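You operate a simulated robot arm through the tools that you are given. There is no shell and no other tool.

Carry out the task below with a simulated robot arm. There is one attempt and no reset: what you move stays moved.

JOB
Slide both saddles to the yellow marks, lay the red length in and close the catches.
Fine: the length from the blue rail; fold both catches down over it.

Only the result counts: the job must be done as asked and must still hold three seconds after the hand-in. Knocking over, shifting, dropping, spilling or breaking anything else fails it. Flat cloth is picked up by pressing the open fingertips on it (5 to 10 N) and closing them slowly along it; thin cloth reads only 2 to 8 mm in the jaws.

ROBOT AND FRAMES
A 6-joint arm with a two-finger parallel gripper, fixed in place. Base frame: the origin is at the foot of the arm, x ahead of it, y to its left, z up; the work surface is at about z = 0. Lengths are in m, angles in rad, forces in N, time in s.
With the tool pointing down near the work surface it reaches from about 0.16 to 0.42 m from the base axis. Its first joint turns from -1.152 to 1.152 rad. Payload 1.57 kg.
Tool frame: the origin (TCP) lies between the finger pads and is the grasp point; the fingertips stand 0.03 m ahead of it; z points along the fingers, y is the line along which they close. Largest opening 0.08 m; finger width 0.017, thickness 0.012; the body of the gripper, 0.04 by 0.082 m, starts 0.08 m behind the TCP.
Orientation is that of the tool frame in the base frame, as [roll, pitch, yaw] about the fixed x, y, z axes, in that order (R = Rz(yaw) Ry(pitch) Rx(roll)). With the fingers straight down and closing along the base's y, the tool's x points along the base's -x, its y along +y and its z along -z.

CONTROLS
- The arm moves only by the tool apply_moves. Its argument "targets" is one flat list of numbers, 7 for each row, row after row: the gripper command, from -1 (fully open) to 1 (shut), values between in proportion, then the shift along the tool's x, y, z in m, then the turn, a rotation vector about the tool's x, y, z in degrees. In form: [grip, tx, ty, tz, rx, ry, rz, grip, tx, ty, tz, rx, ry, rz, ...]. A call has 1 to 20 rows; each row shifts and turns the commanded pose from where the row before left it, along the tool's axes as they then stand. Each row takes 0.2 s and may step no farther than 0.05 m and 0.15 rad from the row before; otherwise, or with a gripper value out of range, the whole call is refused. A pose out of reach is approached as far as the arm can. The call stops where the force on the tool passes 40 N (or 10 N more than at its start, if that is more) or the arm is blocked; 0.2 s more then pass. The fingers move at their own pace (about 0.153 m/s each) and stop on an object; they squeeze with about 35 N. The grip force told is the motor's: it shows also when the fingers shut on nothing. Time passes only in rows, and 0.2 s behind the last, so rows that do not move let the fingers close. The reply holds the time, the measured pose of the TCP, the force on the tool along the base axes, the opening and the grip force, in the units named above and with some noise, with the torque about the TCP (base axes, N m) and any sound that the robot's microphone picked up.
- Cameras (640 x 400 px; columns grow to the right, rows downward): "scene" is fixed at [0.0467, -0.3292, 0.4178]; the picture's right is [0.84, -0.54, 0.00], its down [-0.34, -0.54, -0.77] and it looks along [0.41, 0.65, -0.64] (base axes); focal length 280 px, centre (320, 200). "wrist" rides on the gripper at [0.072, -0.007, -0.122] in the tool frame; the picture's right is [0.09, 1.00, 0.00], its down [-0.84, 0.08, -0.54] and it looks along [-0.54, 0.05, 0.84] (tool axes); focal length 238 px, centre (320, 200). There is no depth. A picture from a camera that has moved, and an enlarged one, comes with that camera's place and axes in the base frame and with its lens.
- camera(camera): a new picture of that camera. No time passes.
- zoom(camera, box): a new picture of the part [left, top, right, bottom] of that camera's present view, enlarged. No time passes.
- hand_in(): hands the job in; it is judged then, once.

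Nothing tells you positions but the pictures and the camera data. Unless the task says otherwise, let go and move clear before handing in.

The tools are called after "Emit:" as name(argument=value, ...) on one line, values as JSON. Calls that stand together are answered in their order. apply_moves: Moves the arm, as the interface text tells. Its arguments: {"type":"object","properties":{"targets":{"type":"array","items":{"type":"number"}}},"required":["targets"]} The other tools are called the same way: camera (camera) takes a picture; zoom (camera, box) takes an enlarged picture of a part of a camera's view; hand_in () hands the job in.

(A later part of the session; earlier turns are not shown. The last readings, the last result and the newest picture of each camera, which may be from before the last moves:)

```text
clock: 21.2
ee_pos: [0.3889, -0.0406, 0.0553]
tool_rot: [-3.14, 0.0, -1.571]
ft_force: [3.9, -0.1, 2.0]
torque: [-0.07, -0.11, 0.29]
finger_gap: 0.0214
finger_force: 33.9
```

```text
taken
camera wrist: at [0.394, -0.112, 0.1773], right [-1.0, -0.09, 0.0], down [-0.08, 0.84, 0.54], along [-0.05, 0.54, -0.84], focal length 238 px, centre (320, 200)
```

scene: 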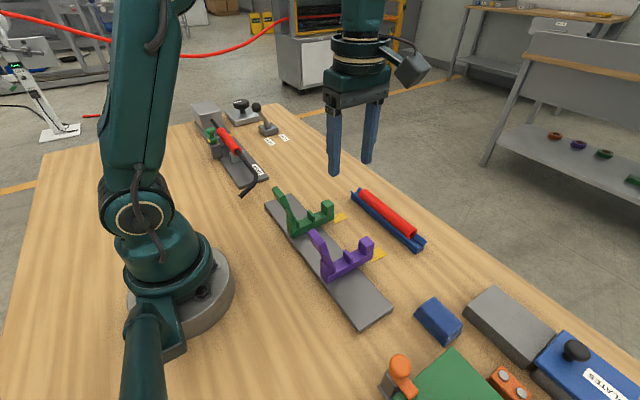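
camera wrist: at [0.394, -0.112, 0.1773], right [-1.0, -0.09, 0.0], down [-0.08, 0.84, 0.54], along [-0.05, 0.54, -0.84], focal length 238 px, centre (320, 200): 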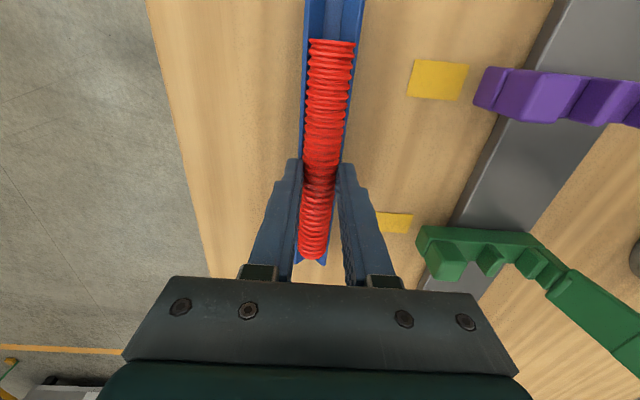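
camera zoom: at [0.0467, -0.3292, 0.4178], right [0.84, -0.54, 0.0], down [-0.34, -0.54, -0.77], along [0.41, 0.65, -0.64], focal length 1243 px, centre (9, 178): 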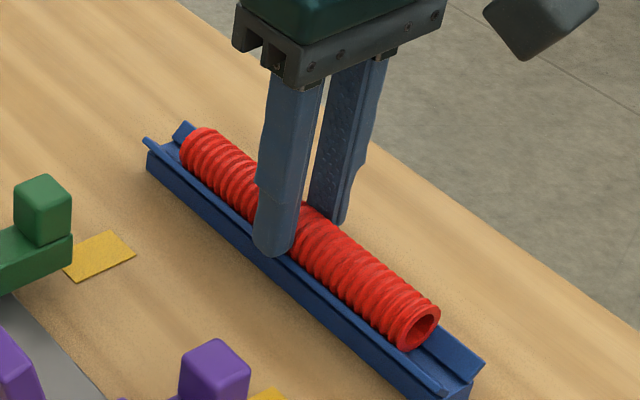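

The tube is gripped with a gap of 0.0214 and 34 N. I'm lifting it slowly straight out of the rail.

Emit:
apply_moves(targets=[0.5, 0, 0, -0.004, 0, 0, 0, 0.5, 0, 0, -0.008, 0, 0, 0, 0.5, 0, 0, -0.01, 0, 0, 0, 0.5, 0, 0, -0.012, 0, 0, 0, 0.5, 0, 0, 0, 0, 0, 0])

Emit:
zoom(camera="scene", box=[330, 130, 450, 250])

Emit:
camera(camera="wrist")

```text
clock: 22.4
ee_pos: [0.3893, -0.0414, 0.0877]
tool_rot: [-3.14, 0.0, -1.572]
ft_force: [0.4, 0.2, -0.9]
torque: [0.02, 0.01, 0.0]
finger_gap: 0.0226
finger_force: 35.2
```

```text
3.33 times, centred on (390, 190) of scene
camera zoom: at [0.0467, -0.3292, 0.4178], right [0.84, -0.54, 0.0], down [-0.34, -0.54, -0.77], along [0.41, 0.65, -0.64], focal length 932 px, centre (87, 233)
```

zoom: 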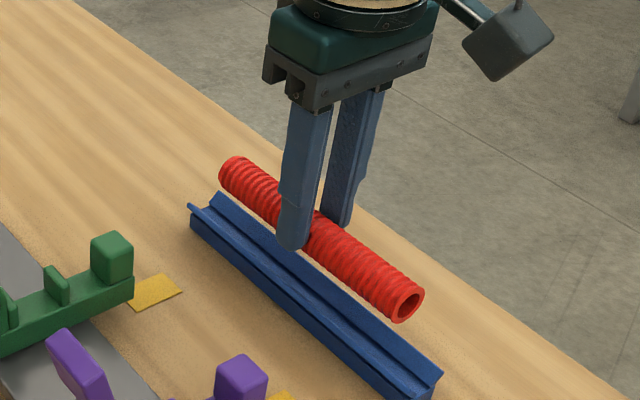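

```text
taken
camera wrist: at [0.3942, -0.1123, 0.2112], right [-1.0, -0.09, 0.0], down [-0.08, 0.84, 0.54], along [-0.05, 0.54, -0.84], focal length 238 px, centre (320, 200)
```

wrist: 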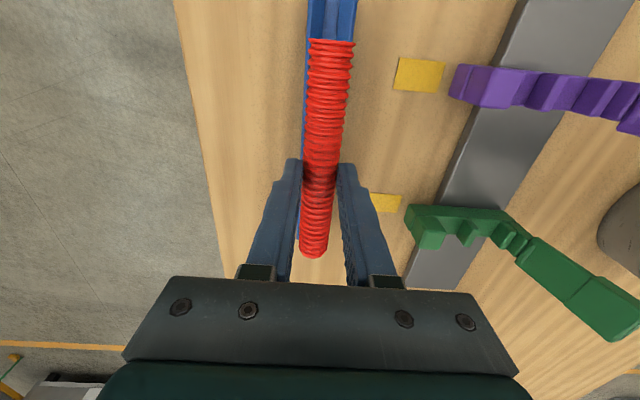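

The tube came up straight and level. I'm raising it to clear the end blocks and carrying it over the saddles.

Emit:
apply_moves(targets=[0.6, 0, 0, -0.02, 0, 0, 0, 0.6, 0, 0, -0.022, 0, 0, 0, 0.6, 0, 0.025, 0, 0, 0, 0, 0.6, 0, 0.03, 0, 0, 0, 0, 0.6, 0, 0.03, 0, 0, 0, 0, 0.6, 0, 0.03, 0, 0, 0, 0, 0.6, 0, 0.025, 0, 0, 0, 0, 0.6, 0, 0.017, 0, 0, 0, 0, 0.6, 0, 0, 0, 0, 0, 0])

Emit:
camera(camera="wrist")

Emit:
zoom(camera="scene", box=[240, 130, 400, 310])

```text
clock: 24.4
ee_pos: [0.2322, -0.041, 0.1293]
tool_rot: [-3.14, -0.001, -1.572]
ft_force: [-0.1, 1.0, -0.1]
torque: [0.01, 0.04, 0.02]
finger_gap: 0.0227
finger_force: 35.4
```

```text
taken
camera wrist: at [0.2361, -0.1126, 0.2523], right [-1.0, -0.09, 0.0], down [-0.08, 0.84, 0.54], along [-0.05, 0.54, -0.84], focal length 238 px, centre (320, 200)
```

wrist: 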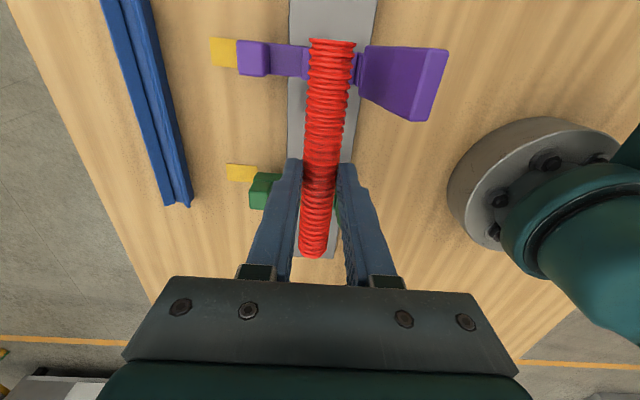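

```text
2.22 times, centred on (320, 220) of scene
camera zoom: at [0.0467, -0.3292, 0.4178], right [0.84, -0.54, 0.0], down [-0.34, -0.54, -0.77], along [0.41, 0.65, -0.64], focal length 622 px, centre (320, 156)
```

zoom: 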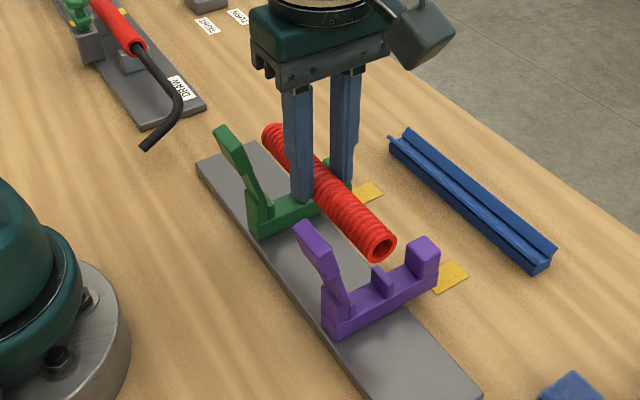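

The tube is above the saddles. I'm shifting x by -3 mm, lowering to just above the bumps and checking alignment there.

Emit:
apply_moves(targets=[0.6, 0, 0.003, 0.012, 0, 0, 0, 0.6, 0, 0, 0.012, 0, 0, 0, 0.6, 0, 0, 0.008, 0, 0, 0, 0.6, 0, 0, 0, 0, 0, 0])

Emit:
camera(camera="wrist")

Emit:
zoom(camera="scene", box=[300, 210, 400, 300])

Emit:
zoom(camera="scene", box=[260, 160, 350, 240])

Emit:
zoom(camera="wrist", box=[220, 0, 420, 130])

```text
clock: 25.4
ee_pos: [0.228, -0.0401, 0.0975]
tool_rot: [-3.14, -0.002, -1.572]
ft_force: [-0.6, 0.5, 0.3]
torque: [0.0, 0.02, 0.0]
finger_gap: 0.0227
finger_force: 34.9
```

```text
taken
camera wrist: at [0.2334, -0.112, 0.2205], right [-1.0, -0.09, 0.0], down [-0.08, 0.84, 0.54], along [-0.05, 0.54, -0.84], focal length 238 px, centre (320, 200)
```

wrist: 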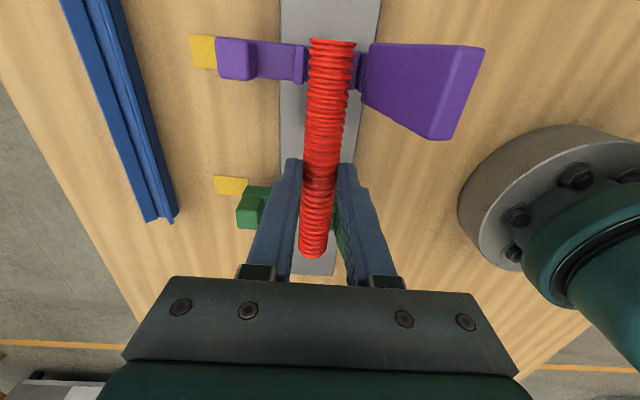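

```text
4.44 times, centred on (350, 255) of scene
camera zoom: at [0.0467, -0.3292, 0.4178], right [0.84, -0.54, 0.0], down [-0.34, -0.54, -0.77], along [0.41, 0.65, -0.64], focal length 1243 px, centre (187, -44)
```

zoom: 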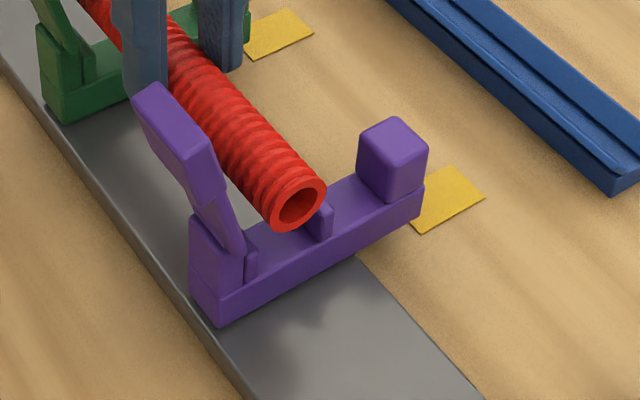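

```text
5.00 times, centred on (305, 200) of scene
camera zoom: at [0.0467, -0.3292, 0.4178], right [0.84, -0.54, 0.0], down [-0.34, -0.54, -0.77], along [0.41, 0.65, -0.64], focal length 1399 px, centre (395, 200)
```

zoom: 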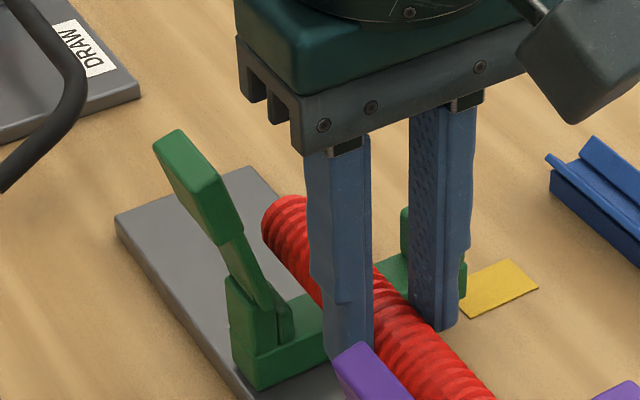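

```text
3.08 times, centred on (320, 65) of wrist
camera zoom: at [0.2334, -0.112, 0.2205], right [-1.0, -0.09, 0.0], down [-0.08, 0.84, 0.54], along [-0.05, 0.54, -0.84], focal length 733 px, centre (320, 615)
```

zoom: 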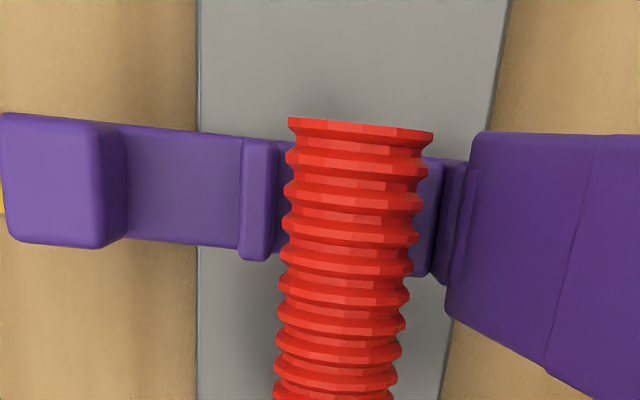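

Emit:
zoom(camera="scene", box=[335, 240, 385, 280])

Emit:
zoom(camera="wrist", box=[280, 20, 390, 110])

```text
10.00 times, centred on (360, 260) of scene
camera zoom: at [0.0467, -0.3292, 0.4178], right [0.84, -0.54, 0.0], down [-0.34, -0.54, -0.77], along [0.41, 0.65, -0.64], focal length 2797 px, centre (-80, -400)
```

zoom: 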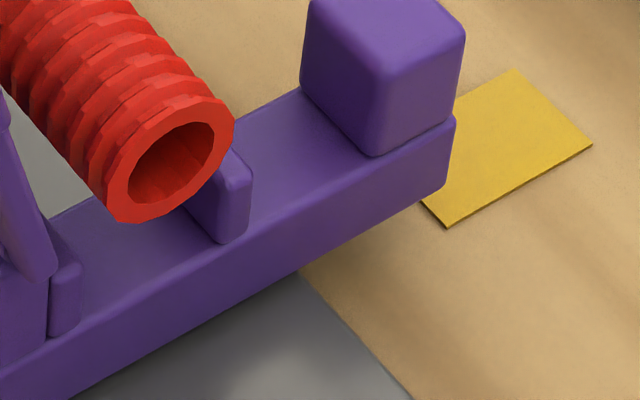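

```text
4.44 times, centred on (335, 65) of wrist
camera zoom: at [0.2334, -0.112, 0.2205], right [-1.0, -0.09, 0.0], down [-0.08, 0.84, 0.54], along [-0.05, 0.54, -0.84], focal length 1059 px, centre (253, 800)
```

zoom: 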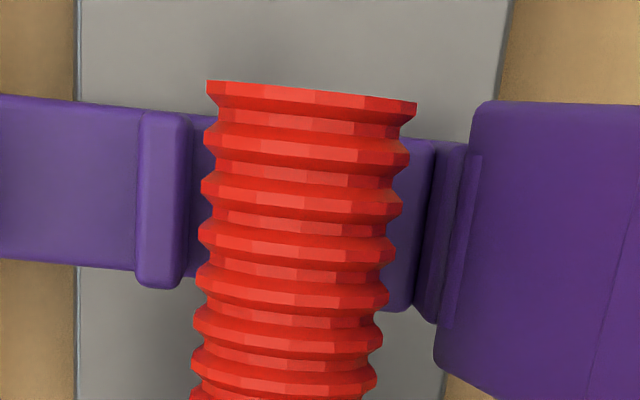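

The wrist view puts the tube about 1 mm to the -x side of the seat centre. I'm shifting +1.3 mm, lowering in small steps and watching the force.

Emit:
apply_moves(targets=[0.6, 0, -0.0013, 0.003, 0, 0, 0, 0.6, 0, 0, 0.004, 0, 0, 0, 0.6, 0, 0, 0.004, 0, 0, 0, 0.6, 0, 0, 0, 0, 0, 0])

Emit:
zoom(camera="scene", box=[335, 240, 385, 280])

Emit:
zoom(camera="wrist", box=[280, 20, 390, 110])

```text
clock: 26.4
ee_pos: [0.2293, -0.0404, 0.0872]
tool_rot: [-3.14, 0.0, -1.572]
ft_force: [0.5, -0.5, 0.0]
torque: [0.02, 0.0, -0.03]
finger_gap: 0.0228
finger_force: 35.4
```

```text
10.00 times, centred on (360, 260) of scene
camera zoom: at [0.0467, -0.3292, 0.4178], right [0.84, -0.54, 0.0], down [-0.34, -0.54, -0.77], along [0.41, 0.65, -0.64], focal length 2797 px, centre (-80, -400)
```

zoom: 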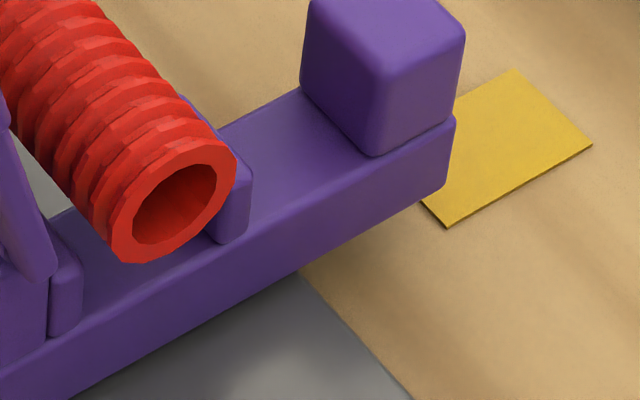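

```text
4.44 times, centred on (335, 65) of wrist
camera zoom: at [0.2349, -0.1121, 0.2095], right [-1.0, -0.09, 0.0], down [-0.08, 0.84, 0.54], along [-0.05, 0.54, -0.84], focal length 1059 px, centre (253, 800)
```

zoom: 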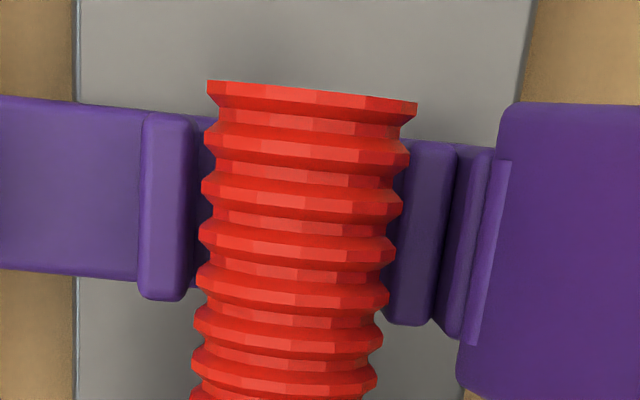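

Alignment looks good, with about 1–2 mm of margin on each side. I'm continuing down slowly.

Emit:
apply_moves(targets=[0.6, 0, 0.0003, 0.004, 0, 0, 0, 0.6, 0, 0, 0.004, 0, 0, 0, 0.6, 0, 0, 0.003, 0, 0, 0, 0.6, 0, 0, 0, 0, 0, 0])

Emit:
zoom(camera="scene", box=[335, 240, 385, 280])

Emit:
zoom(camera="wrist", box=[280, 20, 390, 110])

```text
clock: 27.4
ee_pos: [0.2301, -0.0407, 0.0761]
tool_rot: [-3.141, 0.0, -1.571]
ft_force: [-0.3, 0.7, -0.5]
torque: [0.0, -0.01, -0.01]
finger_gap: 0.0226
finger_force: 34.9
```

```text
10.00 times, centred on (360, 260) of scene
camera zoom: at [0.0467, -0.3292, 0.4178], right [0.84, -0.54, 0.0], down [-0.34, -0.54, -0.77], along [0.41, 0.65, -0.64], focal length 2797 px, centre (-80, -400)
```

zoom: 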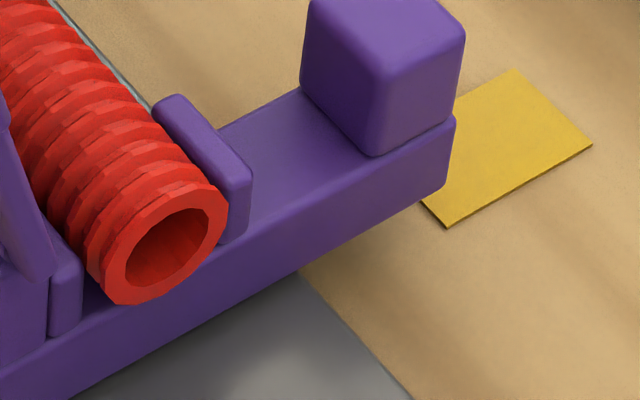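

```text
4.44 times, centred on (335, 65) of wrist
camera zoom: at [0.2344, -0.1118, 0.1985], right [-1.0, -0.09, 0.0], down [-0.08, 0.84, 0.54], along [-0.05, 0.54, -0.84], focal length 1059 px, centre (253, 800)
```

zoom: 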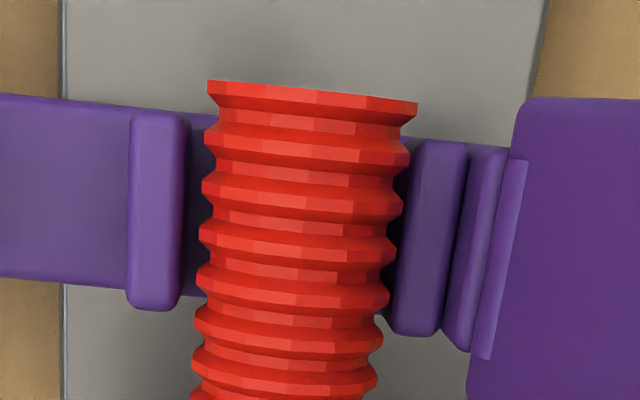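

The tube is between the bumps on both sides. I'm taking the last few millimetres in fine steps until it rests on the floor.

Emit:
apply_moves(targets=[0.6, 0, -0.0004, 0.0015, 0, 0, 0, 0.6, 0, 0, 0.0015, 0, 0, 0, 0.6, 0, 0, 0.0015, 0, 0, 0, 0.6, 0, 0, 0, 0, 0, 0])

Emit:
zoom(camera="scene", box=[335, 240, 385, 280])

```text
clock: 28.4
ee_pos: [0.2298, -0.0402, 0.0714]
tool_rot: [-3.139, -0.002, -1.569]
ft_force: [-5.5, -0.2, 27.1]
torque: [0.03, 0.18, 0.05]
finger_gap: 0.0227
finger_force: 34.9
```

```text
10.00 times, centred on (360, 260) of scene
camera zoom: at [0.0467, -0.3292, 0.4178], right [0.84, -0.54, 0.0], down [-0.34, -0.54, -0.77], along [0.41, 0.65, -0.64], focal length 2797 px, centre (-80, -400)
```

zoom: 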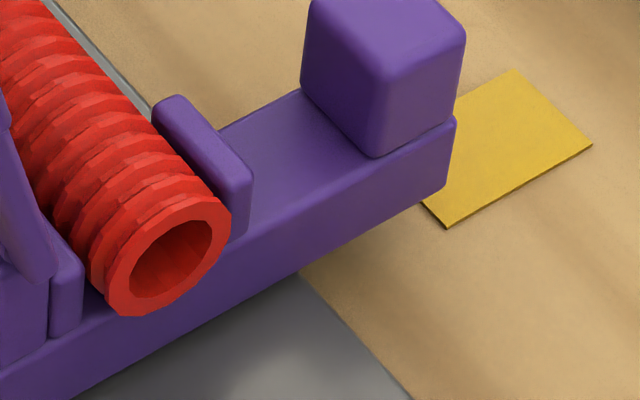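

Contact at 27 N upward means the tube is on the seat floor. I'll ease off 1 mm, open the fingers and check that it stays put.

Emit:
apply_moves(targets=[0.6, 0, 0, -0.0012, 0, 0, 0, 0.3, 0, 0, 0, 0, 0, 0, 0.0, 0, 0, 0, 0, 0, 0, -0.2, 0, 0, 0, 0, 0, 0, -0.2, 0, 0, 0, 0, 0, 0])

Emit:
zoom(camera="scene", box=[270, 180, 390, 290])

Emit:
camera(camera="wrist")

```text
clock: 29.6
ee_pos: [0.2291, -0.04, 0.0723]
tool_rot: [-3.14, 0.0, -1.574]
ft_force: [0.1, 0.1, 0.6]
torque: [0.04, 0.01, 0.0]
finger_gap: 0.048
finger_force: 0.1
```

```text
3.64 times, centred on (330, 235) of scene
camera zoom: at [0.0467, -0.3292, 0.4178], right [0.84, -0.54, 0.0], down [-0.34, -0.54, -0.77], along [0.41, 0.65, -0.64], focal length 1017 px, centre (284, 73)
```

zoom: 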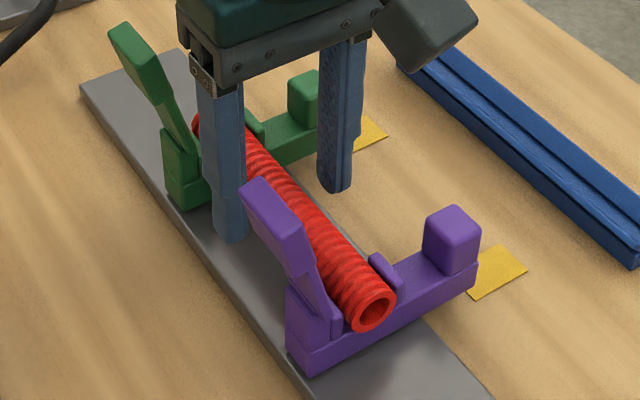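

```text
taken
camera wrist: at [0.2351, -0.1117, 0.1957], right [-1.0, -0.09, 0.0], down [-0.08, 0.84, 0.54], along [-0.05, 0.54, -0.84], focal length 238 px, centre (320, 200)
```

wrist: 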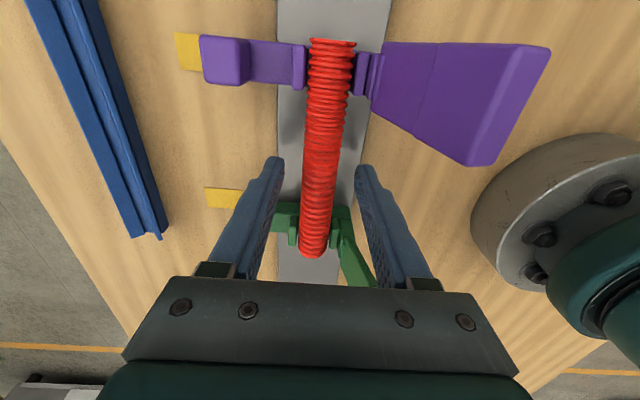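

The red length rests in both seats. I'm lifting straight up with the fingers open, then looking at the catches before hooking them.

Emit:
apply_moves(targets=[-0.2, 0, 0, -0.02, 0, 0, 0, -0.2, 0, 0, -0.03, 0, 0, 0, -0.4, 0, 0, -0.03, 0, 0, 0, -0.8, 0, 0, -0.03, 0, 0, 0, -1, 0, 0, 0, 0, 0, 0])

Emit:
camera(camera="wrist")

Emit:
zoom(camera="scene", box=[270, 180, 390, 290])

Emit:
zoom(camera="wrist", box=[240, 20, 480, 150])

```text
clock: 30.8
ee_pos: [0.2294, -0.0407, 0.1829]
tool_rot: [-3.14, 0.0, -1.572]
ft_force: [-0.1, -0.4, 0.0]
torque: [-0.04, -0.04, -0.01]
finger_gap: 0.0798
finger_force: 0.2
```

```text
taken
camera wrist: at [0.2342, -0.1125, 0.3055], right [-1.0, -0.09, 0.0], down [-0.08, 0.84, 0.54], along [-0.05, 0.54, -0.84], focal length 238 px, centre (320, 200)
```

wrist: 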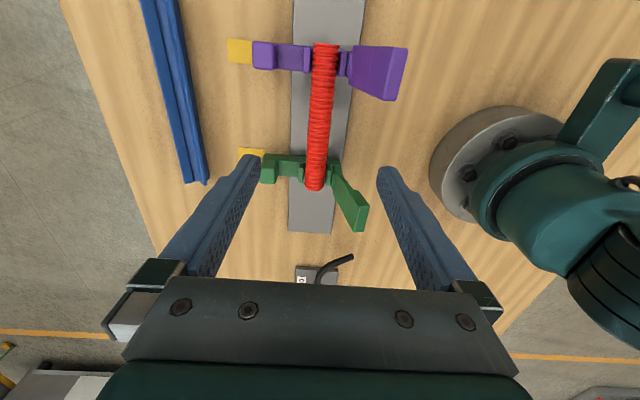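

```text
3.64 times, centred on (330, 235) of scene
camera zoom: at [0.0467, -0.3292, 0.4178], right [0.84, -0.54, 0.0], down [-0.34, -0.54, -0.77], along [0.41, 0.65, -0.64], focal length 1017 px, centre (284, 73)
```

zoom: 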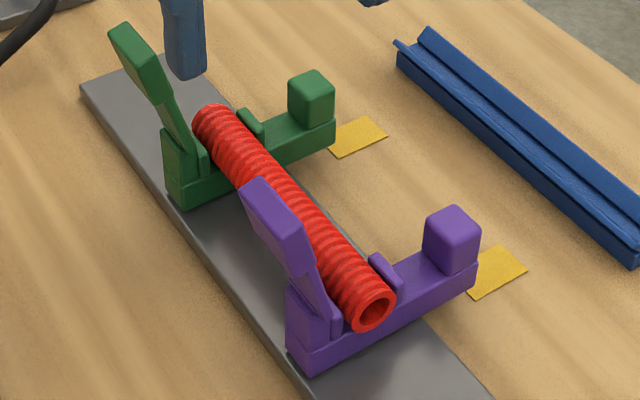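

```text
2.67 times, centred on (360, 85) of wrist
camera zoom: at [0.2342, -0.1125, 0.3055], right [-1.0, -0.09, 0.0], down [-0.08, 0.84, 0.54], along [-0.05, 0.54, -0.84], focal length 636 px, centre (213, 507)
```

zoom: 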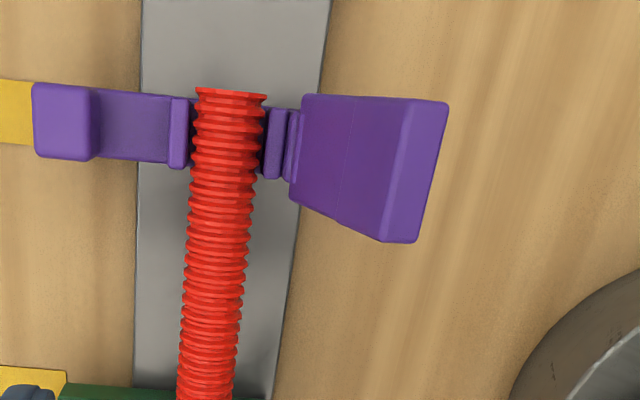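

The catch head spans about y -0.116 to -0.085, with its tip at x ≈ 0.18–0.19 and z ≈ 0.13. I'll straddle it with open fingers, one behind and one in front.

Emit:
apply_moves(targets=[-1, 0.03, 0.012, 0, 0, 0, 0, -1, 0.029, 0.012, 0, 0, 0, 0, -1, 0, 0, 0.02, 0, 0, 0, -1, 0, 0, 0, 0, 0, 0])

Emit:
camera(camera="wrist")

Emit:
zoom(camera="scene", box=[240, 110, 400, 290])

```text
clock: 31.8
ee_pos: [0.2046, -0.0984, 0.1619]
tool_rot: [-3.14, 0.0, -1.572]
ft_force: [-0.3, -0.4, 0.0]
torque: [0.01, -0.01, -0.02]
finger_gap: 0.0798
finger_force: 0.0
```

```text
taken
camera wrist: at [0.2104, -0.1708, 0.2849], right [-1.0, -0.09, 0.0], down [-0.08, 0.84, 0.54], along [-0.05, 0.54, -0.84], focal length 238 px, centre (320, 200)
```

wrist: 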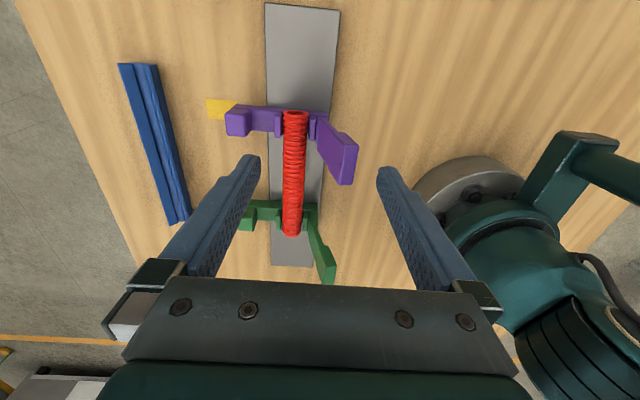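

```text
2.22 times, centred on (320, 200) of scene
camera zoom: at [0.0467, -0.3292, 0.4178], right [0.84, -0.54, 0.0], down [-0.34, -0.54, -0.77], along [0.41, 0.65, -0.64], focal length 622 px, centre (320, 200)
```

zoom: 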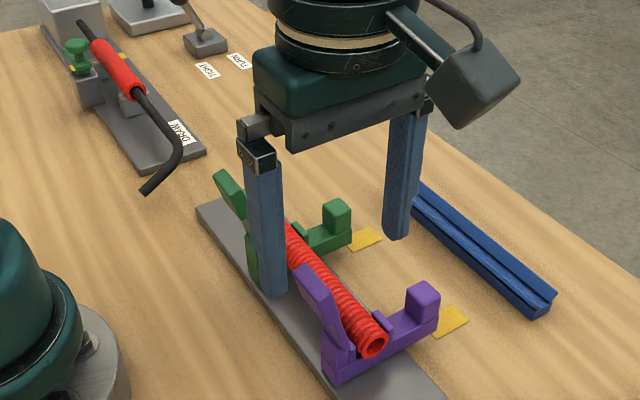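

The head is centred between the fingers. I'm lowering so the rear finger sits behind it, then drawing +x gently.

Emit:
apply_moves(targets=[-1, 0.002, 0, 0.018, 0, 0, 0, -1, 0, 0, 0.017, 0, 0, 0, -1, 0, -0.01, 0, 0, 0, 0, -1, 0, -0.008, 0, 0, 0, 0, -1, 0, -0.008, 0, 0, 0, 0, -1, 0, 0, 0, 0, 0, 0])

Emit:
zoom(camera="scene", box=[240, 110, 400, 290])

Emit:
camera(camera="wrist")

```text
clock: 33.2
ee_pos: [0.2325, -0.1008, 0.1285]
tool_rot: [-3.142, 0.0, -1.572]
ft_force: [-0.4, -0.4, -1.2]
torque: [-0.02, 0.03, 0.0]
finger_gap: 0.0801
finger_force: 0.2
```

```text
2.22 times, centred on (320, 200) of scene
camera zoom: at [0.0467, -0.3292, 0.4178], right [0.84, -0.54, 0.0], down [-0.34, -0.54, -0.77], along [0.41, 0.65, -0.64], focal length 622 px, centre (320, 200)
```

zoom: 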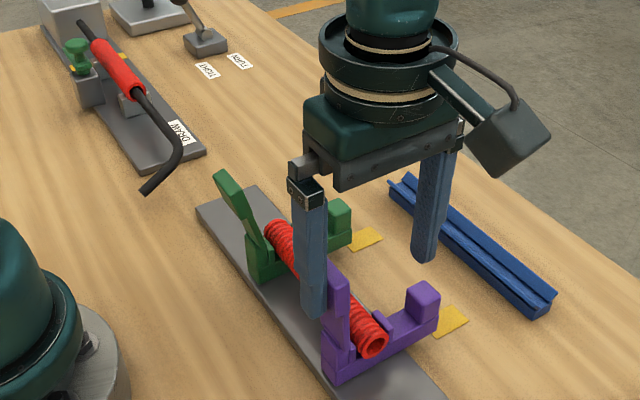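

```text
taken
camera wrist: at [0.2369, -0.1728, 0.2508], right [-1.0, -0.09, 0.0], down [-0.08, 0.84, 0.54], along [-0.05, 0.54, -0.84], focal length 238 px, centre (320, 200)
```

wrist: 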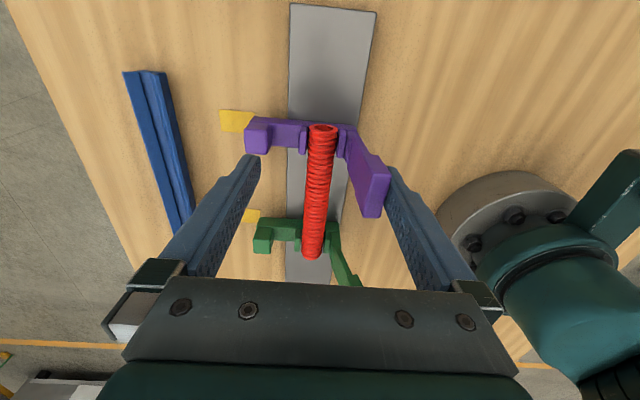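

The catch is turning freely with very little force. I'm continuing to draw it over.

Emit:
apply_moves(targets=[-1, 0, -0.008, 0, 0, 0, 0, -1, 0, -0.008, 0, 0, 0, 0, -1, 0, -0.008, 0, 0, 0, 0, -1, 0, 0, 0, 0, 0, 0])

Emit:
zoom(camera="scene", box=[240, 110, 400, 290])

Emit:
camera(camera="wrist")

```text
clock: 34.2
ee_pos: [0.2545, -0.1011, 0.1279]
tool_rot: [-3.14, 0.0, -1.573]
ft_force: [1.5, -0.1, 0.8]
torque: [-0.02, 0.01, -0.01]
finger_gap: 0.0802
finger_force: 0.1
```

```text
2.22 times, centred on (320, 200) of scene
camera zoom: at [0.0467, -0.3292, 0.4178], right [0.84, -0.54, 0.0], down [-0.34, -0.54, -0.77], along [0.41, 0.65, -0.64], focal length 622 px, centre (320, 200)
```

zoom: 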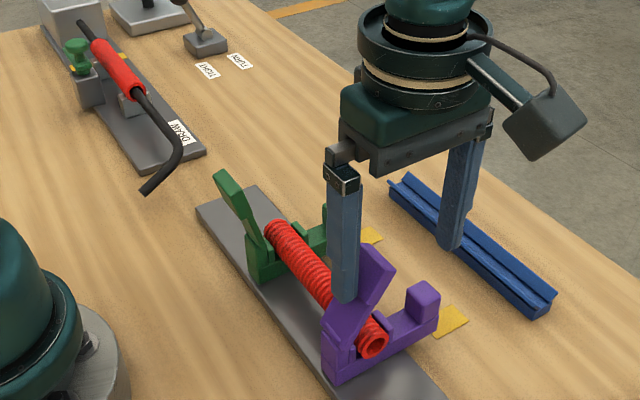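

```text
taken
camera wrist: at [0.261, -0.1728, 0.2505], right [-1.0, -0.09, 0.0], down [-0.08, 0.84, 0.54], along [-0.05, 0.54, -0.84], focal length 238 px, centre (320, 200)
```

wrist: 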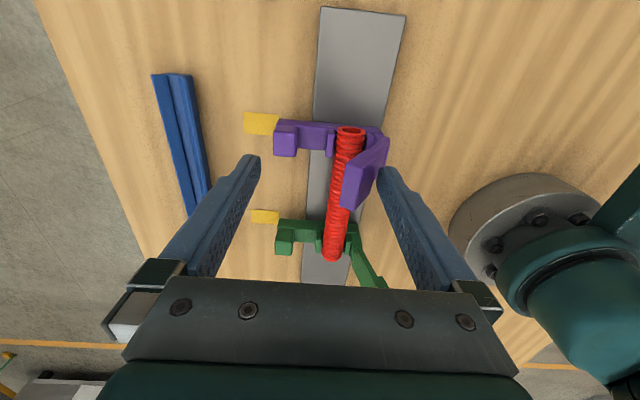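

It's now well past upright. I'm pushing further and lowering a little along the arc.

Emit:
apply_moves(targets=[-1, 0, -0.008, 0.002, 0, 0, 0, -1, 0, -0.008, 0.003, 0, 0, 0, -1, 0, -0.008, 0.004, 0, 0, 0, -1, 0, -0.008, 0.005, 0, 0, 0, -1, 0, 0, 0, 0, 0, 0])

Emit:
zoom(camera="scene", box=[240, 110, 400, 290])

Emit:
camera(camera="wrist")

```text
clock: 35.4
ee_pos: [0.288, -0.1013, 0.1136]
tool_rot: [-3.14, 0.001, -1.573]
ft_force: [-0.7, -0.1, 0.2]
torque: [0.0, -0.03, 0.01]
finger_gap: 0.0801
finger_force: 0.1
```

```text
2.22 times, centred on (320, 200) of scene
camera zoom: at [0.0467, -0.3292, 0.4178], right [0.84, -0.54, 0.0], down [-0.34, -0.54, -0.77], along [0.41, 0.65, -0.64], focal length 622 px, centre (320, 200)
```

zoom: 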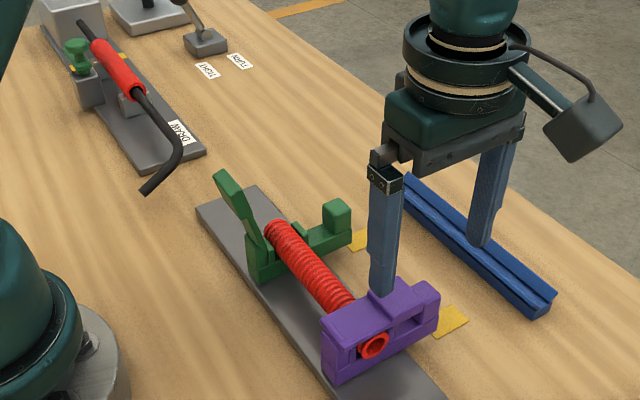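

```text
taken
camera wrist: at [0.293, -0.1726, 0.2368], right [-1.0, -0.09, 0.0], down [-0.08, 0.84, 0.54], along [-0.05, 0.54, -0.84], focal length 238 px, centre (320, 200)
```

wrist: 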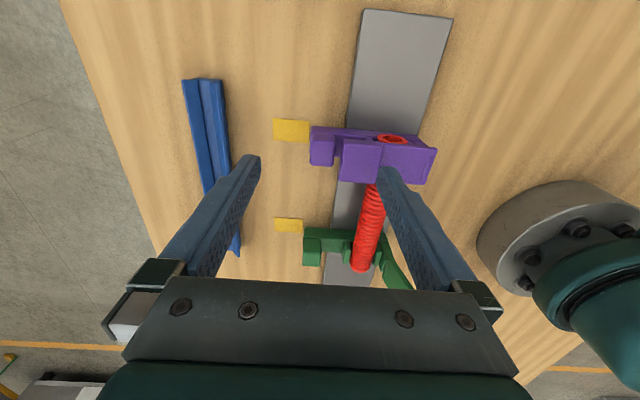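

The catch has dropped over the tube. I'm zooming in to see whether it is fully seated on the end block.

Emit:
zoom(camera="scene", box=[310, 225, 380, 290])

Emit:
zoom(camera="wrist", box=[270, 90, 450, 290])

```text
6.15 times, centred on (345, 258) of scene
camera zoom: at [0.0467, -0.3292, 0.4178], right [0.84, -0.54, 0.0], down [-0.34, -0.54, -0.77], along [0.41, 0.65, -0.64], focal length 1722 px, centre (166, -154)
```

zoom: 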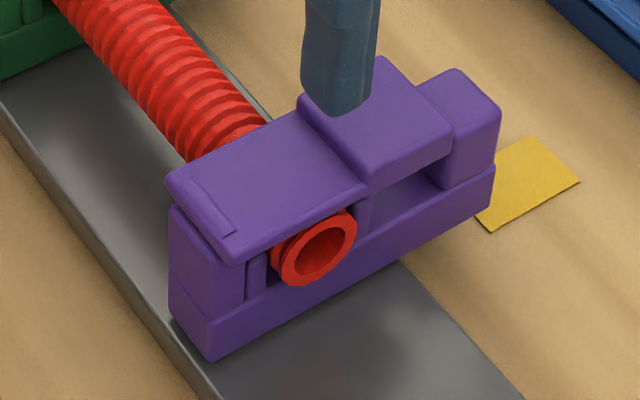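

```text
2.00 times, centred on (360, 190) of wrist
camera zoom: at [0.293, -0.1726, 0.2368], right [-1.0, -0.09, 0.0], down [-0.08, 0.84, 0.54], along [-0.05, 0.54, -0.84], focal length 477 px, centre (240, 220)
```

zoom: 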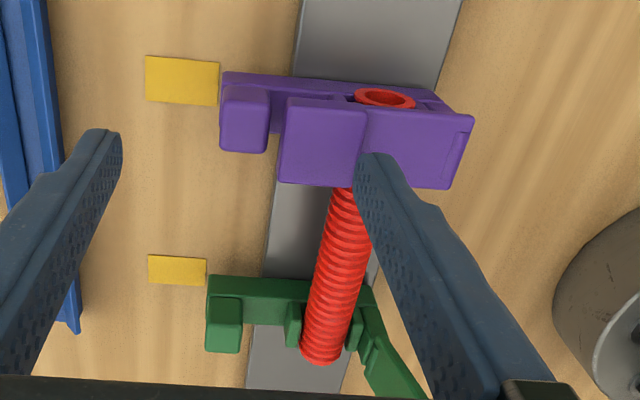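

The purple catch lies across the tube, with its head just short of the end block. No click was reported, so I'll close the fingers and press down on the head to seat it.

Emit:
apply_moves(targets=[-1, 0, 0, -0.02, 0, 0, 0, 0, 0, 0.015, 0, 0, 0, 0, 1, 0, 0.015, 0, 0, 0, 0, 1, 0, 0, 0, 0, 0, 0, 1, 0, 0, 0.012, 0, 0, 0, 1, 0, 0, 0.012, 0, 0, 0, 1, 0, 0, 0, 0, 0, 0])

Emit:
zoom(camera="scene", box=[300, 195, 400, 290])

Emit:
camera(camera="wrist")

```text
clock: 37.0
ee_pos: [0.2579, -0.0999, 0.1095]
tool_rot: [3.14, 0.0, -1.573]
ft_force: [0.4, -0.4, -0.8]
torque: [0.02, 0.0, -0.01]
finger_gap: 0.0001
finger_force: 21.8
```

```text
4.21 times, centred on (350, 242) of scene
camera zoom: at [0.0467, -0.3292, 0.4178], right [0.84, -0.54, 0.0], down [-0.34, -0.54, -0.77], along [0.41, 0.65, -0.64], focal length 1178 px, centre (194, 21)
```

zoom: 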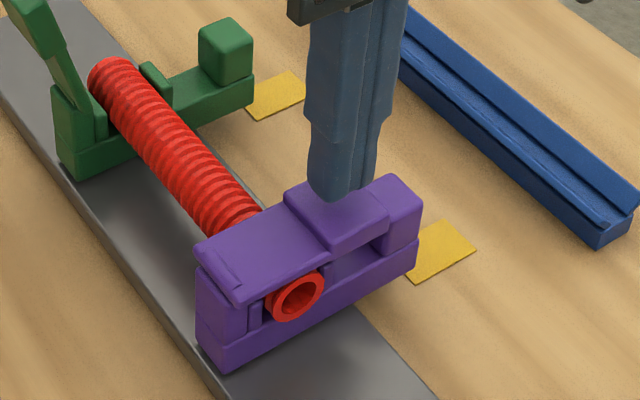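

```text
taken
camera wrist: at [0.2622, -0.1726, 0.2324], right [-1.0, -0.09, 0.0], down [-0.08, 0.84, 0.54], along [-0.05, 0.54, -0.84], focal length 238 px, centre (320, 200)
```

wrist: 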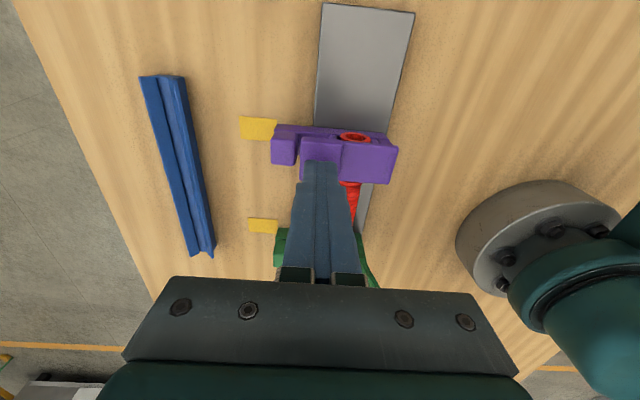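

Emit:
apply_moves(targets=[1, 0, 0, 0.003, 0, 0, 0, 1, 0, 0, 0.003, 0, 0, 0, 1, 0, 0, 0.002, 0, 0, 0, 1, 0, 0, 0.002, 0, 0, 0, 1, 0, 0, 0, 0, 0, 0])

Emit:
zoom(camera="scene", box=[300, 195, 400, 290])

```text
clock: 38.2
ee_pos: [0.258, -0.1016, 0.1002]
tool_rot: [-3.138, -0.001, -1.572]
ft_force: [-2.4, 0.4, 15.7]
torque: [0.02, 0.11, -0.03]
finger_gap: 0.0002
finger_force: 21.4
```

```text
4.21 times, centred on (350, 242) of scene
camera zoom: at [0.0467, -0.3291, 0.4178], right [0.84, -0.54, 0.0], down [-0.34, -0.54, -0.77], along [0.41, 0.65, -0.64], focal length 1178 px, centre (194, 21)
```

zoom: 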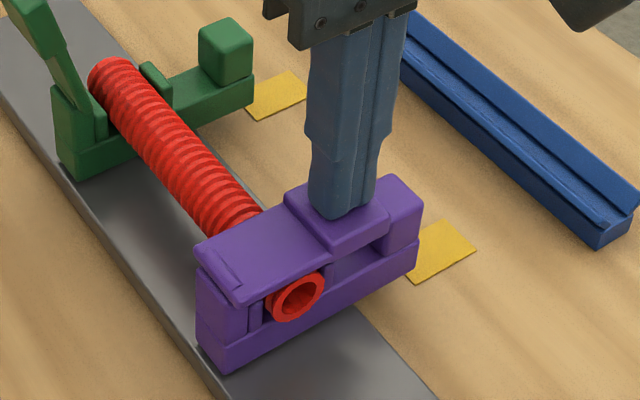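

Contact at 16 N. I'm pressing a bit more to see whether it clicks.

Emit:
apply_moves(targets=[1, 0, 0, 0.001, 0, 0, 0, 1, 0, 0, 0.0008, 0, 0, 0, 1, 0, 0, 0, 0, 0, 0])

Emit:
zoom(camera="scene", box=[310, 225, 380, 290])

```text
clock: 38.8
ee_pos: [0.2577, -0.1028, 0.1]
tool_rot: [-3.139, -0.003, -1.572]
ft_force: [-7.0, 0.1, 21.0]
torque: [0.05, 0.27, 0.03]
finger_gap: 0.0002
finger_force: 21.8
stopped in row 3: the force on the tool passed its limit at 42 N (the readings are from after the stop); the commanded pose is now the measured one
```

```text
6.15 times, centred on (345, 258) of scene
camera zoom: at [0.0467, -0.3291, 0.4178], right [0.84, -0.54, 0.0], down [-0.34, -0.54, -0.77], along [0.41, 0.65, -0.64], focal length 1722 px, centre (166, -154)
```

zoom: 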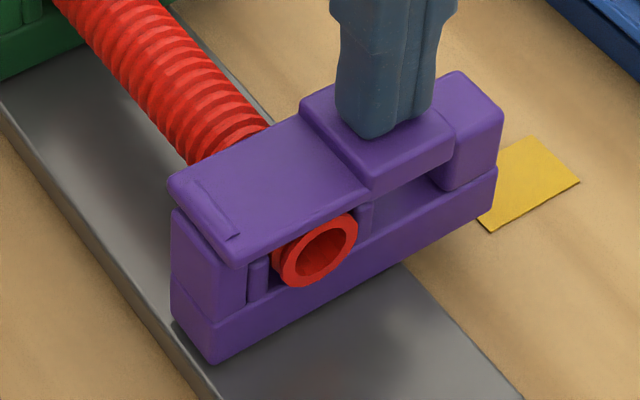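

I pressed to over 40 N and the catch lies parallel to the saddle, fully down. I'm lifting off and checking that it stays closed.

Emit:
apply_moves(targets=[1, 0, 0, -0.01, 0, 0, 0, 1, 0, 0, -0.03, 0, 0, 0, 1, 0, 0, -0.04, 0, 0, 0, 1, 0, 0, 0, 0, 0, 0])

Emit:
zoom(camera="scene", box=[310, 225, 380, 290])

Emit:
camera(camera="wrist")

```text
clock: 39.8
ee_pos: [0.2587, -0.1022, 0.1796]
tool_rot: [-3.137, -0.004, -1.574]
ft_force: [-0.3, 0.1, 0.0]
torque: [0.02, 0.02, 0.02]
finger_gap: 0.0
finger_force: 21.2
```

```text
6.15 times, centred on (345, 258) of scene
camera zoom: at [0.0467, -0.3292, 0.4178], right [0.84, -0.54, 0.0], down [-0.34, -0.54, -0.77], along [0.41, 0.65, -0.64], focal length 1722 px, centre (166, -154)
```

zoom: 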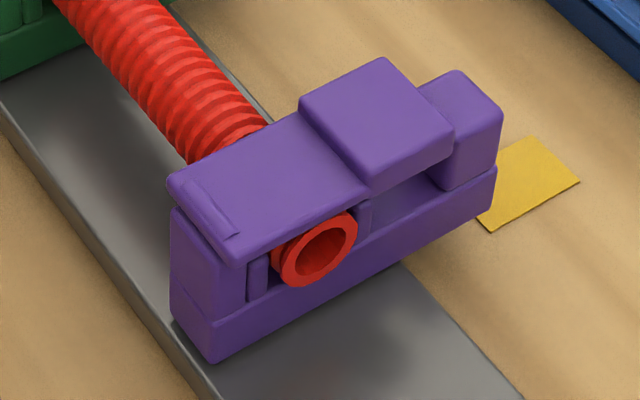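

```text
taken
camera wrist: at [0.2625, -0.1726, 0.3019], right [-1.0, -0.09, 0.0], down [-0.08, 0.84, 0.54], along [-0.05, 0.54, -0.84], focal length 238 px, centre (320, 200)
```

wrist: 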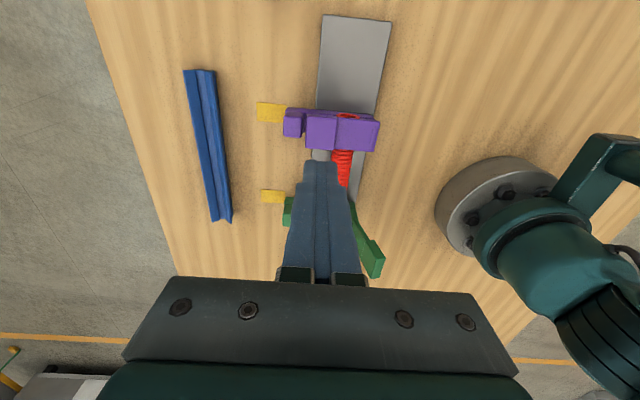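

The purple catch stays closed. Now I'm moving over to the green catch and opening the fingers above it.

Emit:
apply_moves(targets=[1, -0.025, 0, 0, 0, 0, 0, 1, -0.025, 0, 0, 0, 0, 0, 1, -0.025, 0, 0, 0, 0, 0, 1, -0.025, 0, 0, 0, 0, 0, 0, -0.021, 0, 0, 0, 0, 0, -1, 0, 0.018, 0, 0, 0, 0, -1, 0, 0.018, 0, 0, 0, 0, -1, 0, 0.017, 0, 0, 0, 0, -1, 0, 0, 0.015, 0, 0, 0, -1, 0, 0, 0, 0, 0, 0])

Emit:
camera(camera="wrist")

Emit:
zoom(camera="scene", box=[240, 90, 400, 270])

```text
clock: 42.0
ee_pos: [0.2049, 0.0196, 0.1645]
tool_rot: [-3.139, -0.003, -1.57]
ft_force: [0.6, -0.9, -0.2]
torque: [-0.02, -0.02, 0.05]
finger_gap: 0.0799
finger_force: 0.0
```

```text
taken
camera wrist: at [0.21, -0.0518, 0.2863], right [-1.0, -0.09, 0.0], down [-0.08, 0.84, 0.54], along [-0.05, 0.54, -0.84], focal length 238 px, centre (320, 200)
```

wrist: 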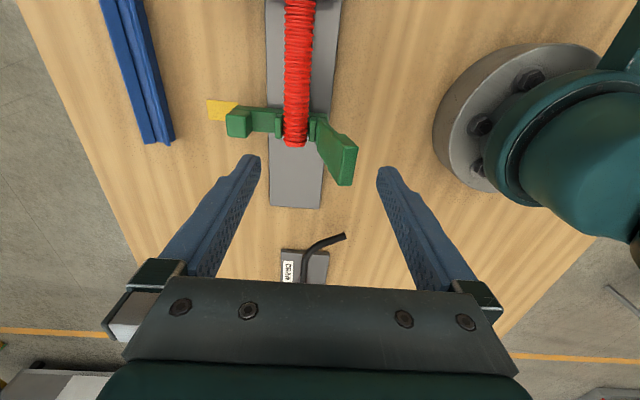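

```text
2.22 times, centred on (320, 180) of scene
camera zoom: at [0.0467, -0.3292, 0.4178], right [0.84, -0.54, 0.0], down [-0.34, -0.54, -0.77], along [0.41, 0.65, -0.64], focal length 622 px, centre (320, 244)
```

zoom: 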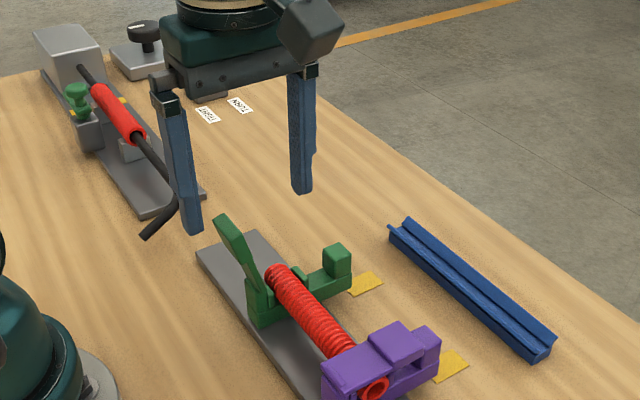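

The geometry matches the purple one. I'm lowering behind the green catch and drawing it over.

Emit:
apply_moves(targets=[-1, 0, 0, 0.018, 0, 0, 0, -1, 0, 0, 0.018, 0, 0, 0, -1, 0, -0.01, 0, 0, 0, 0, -1, 0, -0.008, 0, 0, 0, 0, -1, 0, -0.008, 0, 0, 0, 0, -1, 0, -0.008, 0, 0, 0, 0, -1, 0, -0.008, 0, 0, 0, 0, -1, 0, -0.008, 0, 0, 0, 0, -1, 0, 0, 0, 0, 0, 0])

Emit:
camera(camera="wrist")

Emit:
zoom(camera="scene", box=[240, 90, 400, 270])

```text
clock: 44.0
ee_pos: [0.2544, 0.0182, 0.1282]
tool_rot: [-3.138, -0.003, -1.571]
ft_force: [0.3, 0.1, 0.1]
torque: [-0.01, -0.03, -0.01]
finger_gap: 0.0799
finger_force: 0.0
```

```text
taken
camera wrist: at [0.2599, -0.0522, 0.2508], right [-1.0, -0.09, 0.0], down [-0.08, 0.84, 0.54], along [-0.05, 0.54, -0.84], focal length 238 px, centre (320, 200)
```

wrist: 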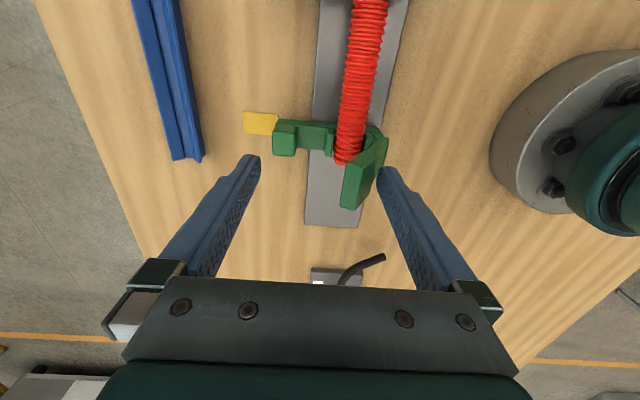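

```text
2.22 times, centred on (320, 180) of scene
camera zoom: at [0.0467, -0.3292, 0.4178], right [0.84, -0.54, 0.0], down [-0.34, -0.54, -0.77], along [0.41, 0.65, -0.64], focal length 622 px, centre (320, 244)
```

zoom: 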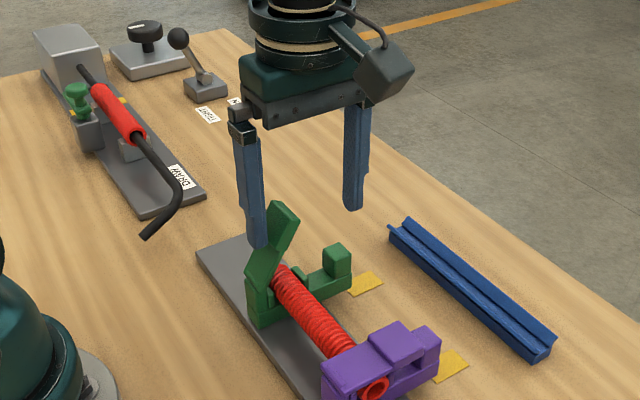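

The green catch is past upright. I'm continuing along the arc as before.

Emit:
apply_moves(targets=[-1, 0, -0.008, 0.002, 0, 0, 0, -1, 0, -0.008, 0.003, 0, 0, 0, -1, 0, -0.008, 0.004, 0, 0, 0, -1, 0, -0.008, 0.005, 0, 0, 0, -1, 0, 0, 0, 0, 0, 0])

Emit:
camera(camera="wrist")

Emit:
zoom(camera="scene", box=[260, 150, 380, 270])

```text
clock: 45.2
ee_pos: [0.2877, 0.0199, 0.1132]
tool_rot: [-3.139, -0.001, -1.571]
ft_force: [-0.3, 0.8, -0.2]
torque: [0.01, 0.03, -0.01]
finger_gap: 0.0799
finger_force: 0.0
```

```text
taken
camera wrist: at [0.2923, -0.052, 0.2364], right [-1.0, -0.09, 0.0], down [-0.08, 0.84, 0.54], along [-0.05, 0.54, -0.84], focal length 238 px, centre (320, 200)
```

wrist: 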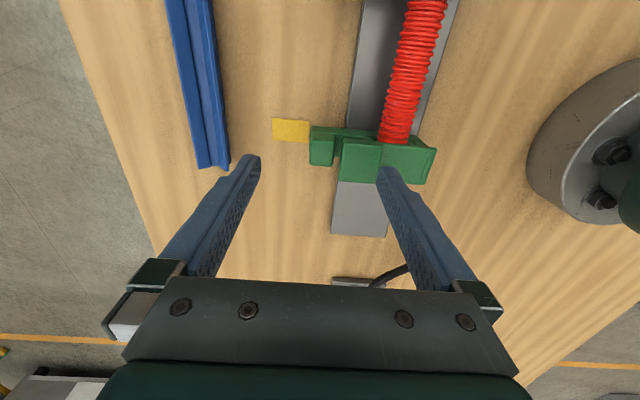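

```text
3.33 times, centred on (320, 210) of scene
camera zoom: at [0.0467, -0.3292, 0.4178], right [0.84, -0.54, 0.0], down [-0.34, -0.54, -0.77], along [0.41, 0.65, -0.64], focal length 932 px, centre (320, 167)
```

zoom: 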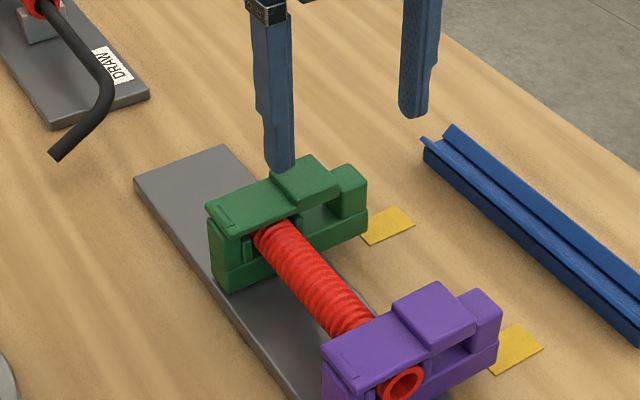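

Green has folded over too. I'm pressing it down the same way, more gently.

Emit:
apply_moves(targets=[-1, 0, 0, -0.02, 0, 0, 0, 0, 0, 0.015, 0, 0, 0, 0, 1, 0, 0.015, 0, 0, 0, 0, 1, 0, 0, 0, 0, 0, 0, 1, 0, 0, 0.012, 0, 0, 0, 1, 0, 0, 0.012, 0, 0, 0, 1, 0, 0, 0.003, 0, 0, 0, 1, 0, 0, 0.003, 0, 0, 0, 1, 0, 0, 0.002, 0, 0, 0, 1, 0, 0, 0.002, 0, 0, 0, 1, 0, 0, 0, 0, 0, 0])

Emit:
zoom(camera="scene", box=[270, 160, 370, 250])

```text
clock: 47.6
ee_pos: [0.2579, 0.019, 0.0997]
tool_rot: [-3.136, -0.001, -1.57]
ft_force: [-0.4, -0.6, 11.2]
torque: [0.02, 0.04, -0.03]
finger_gap: 0.0
finger_force: 21.3
```

```text
4.44 times, centred on (320, 205) of scene
camera zoom: at [0.0467, -0.3292, 0.4178], right [0.84, -0.54, 0.0], down [-0.34, -0.54, -0.77], along [0.41, 0.65, -0.64], focal length 1243 px, centre (320, 178)
```

zoom: 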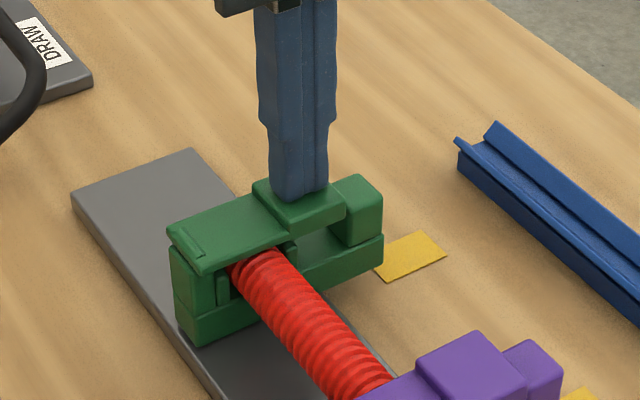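

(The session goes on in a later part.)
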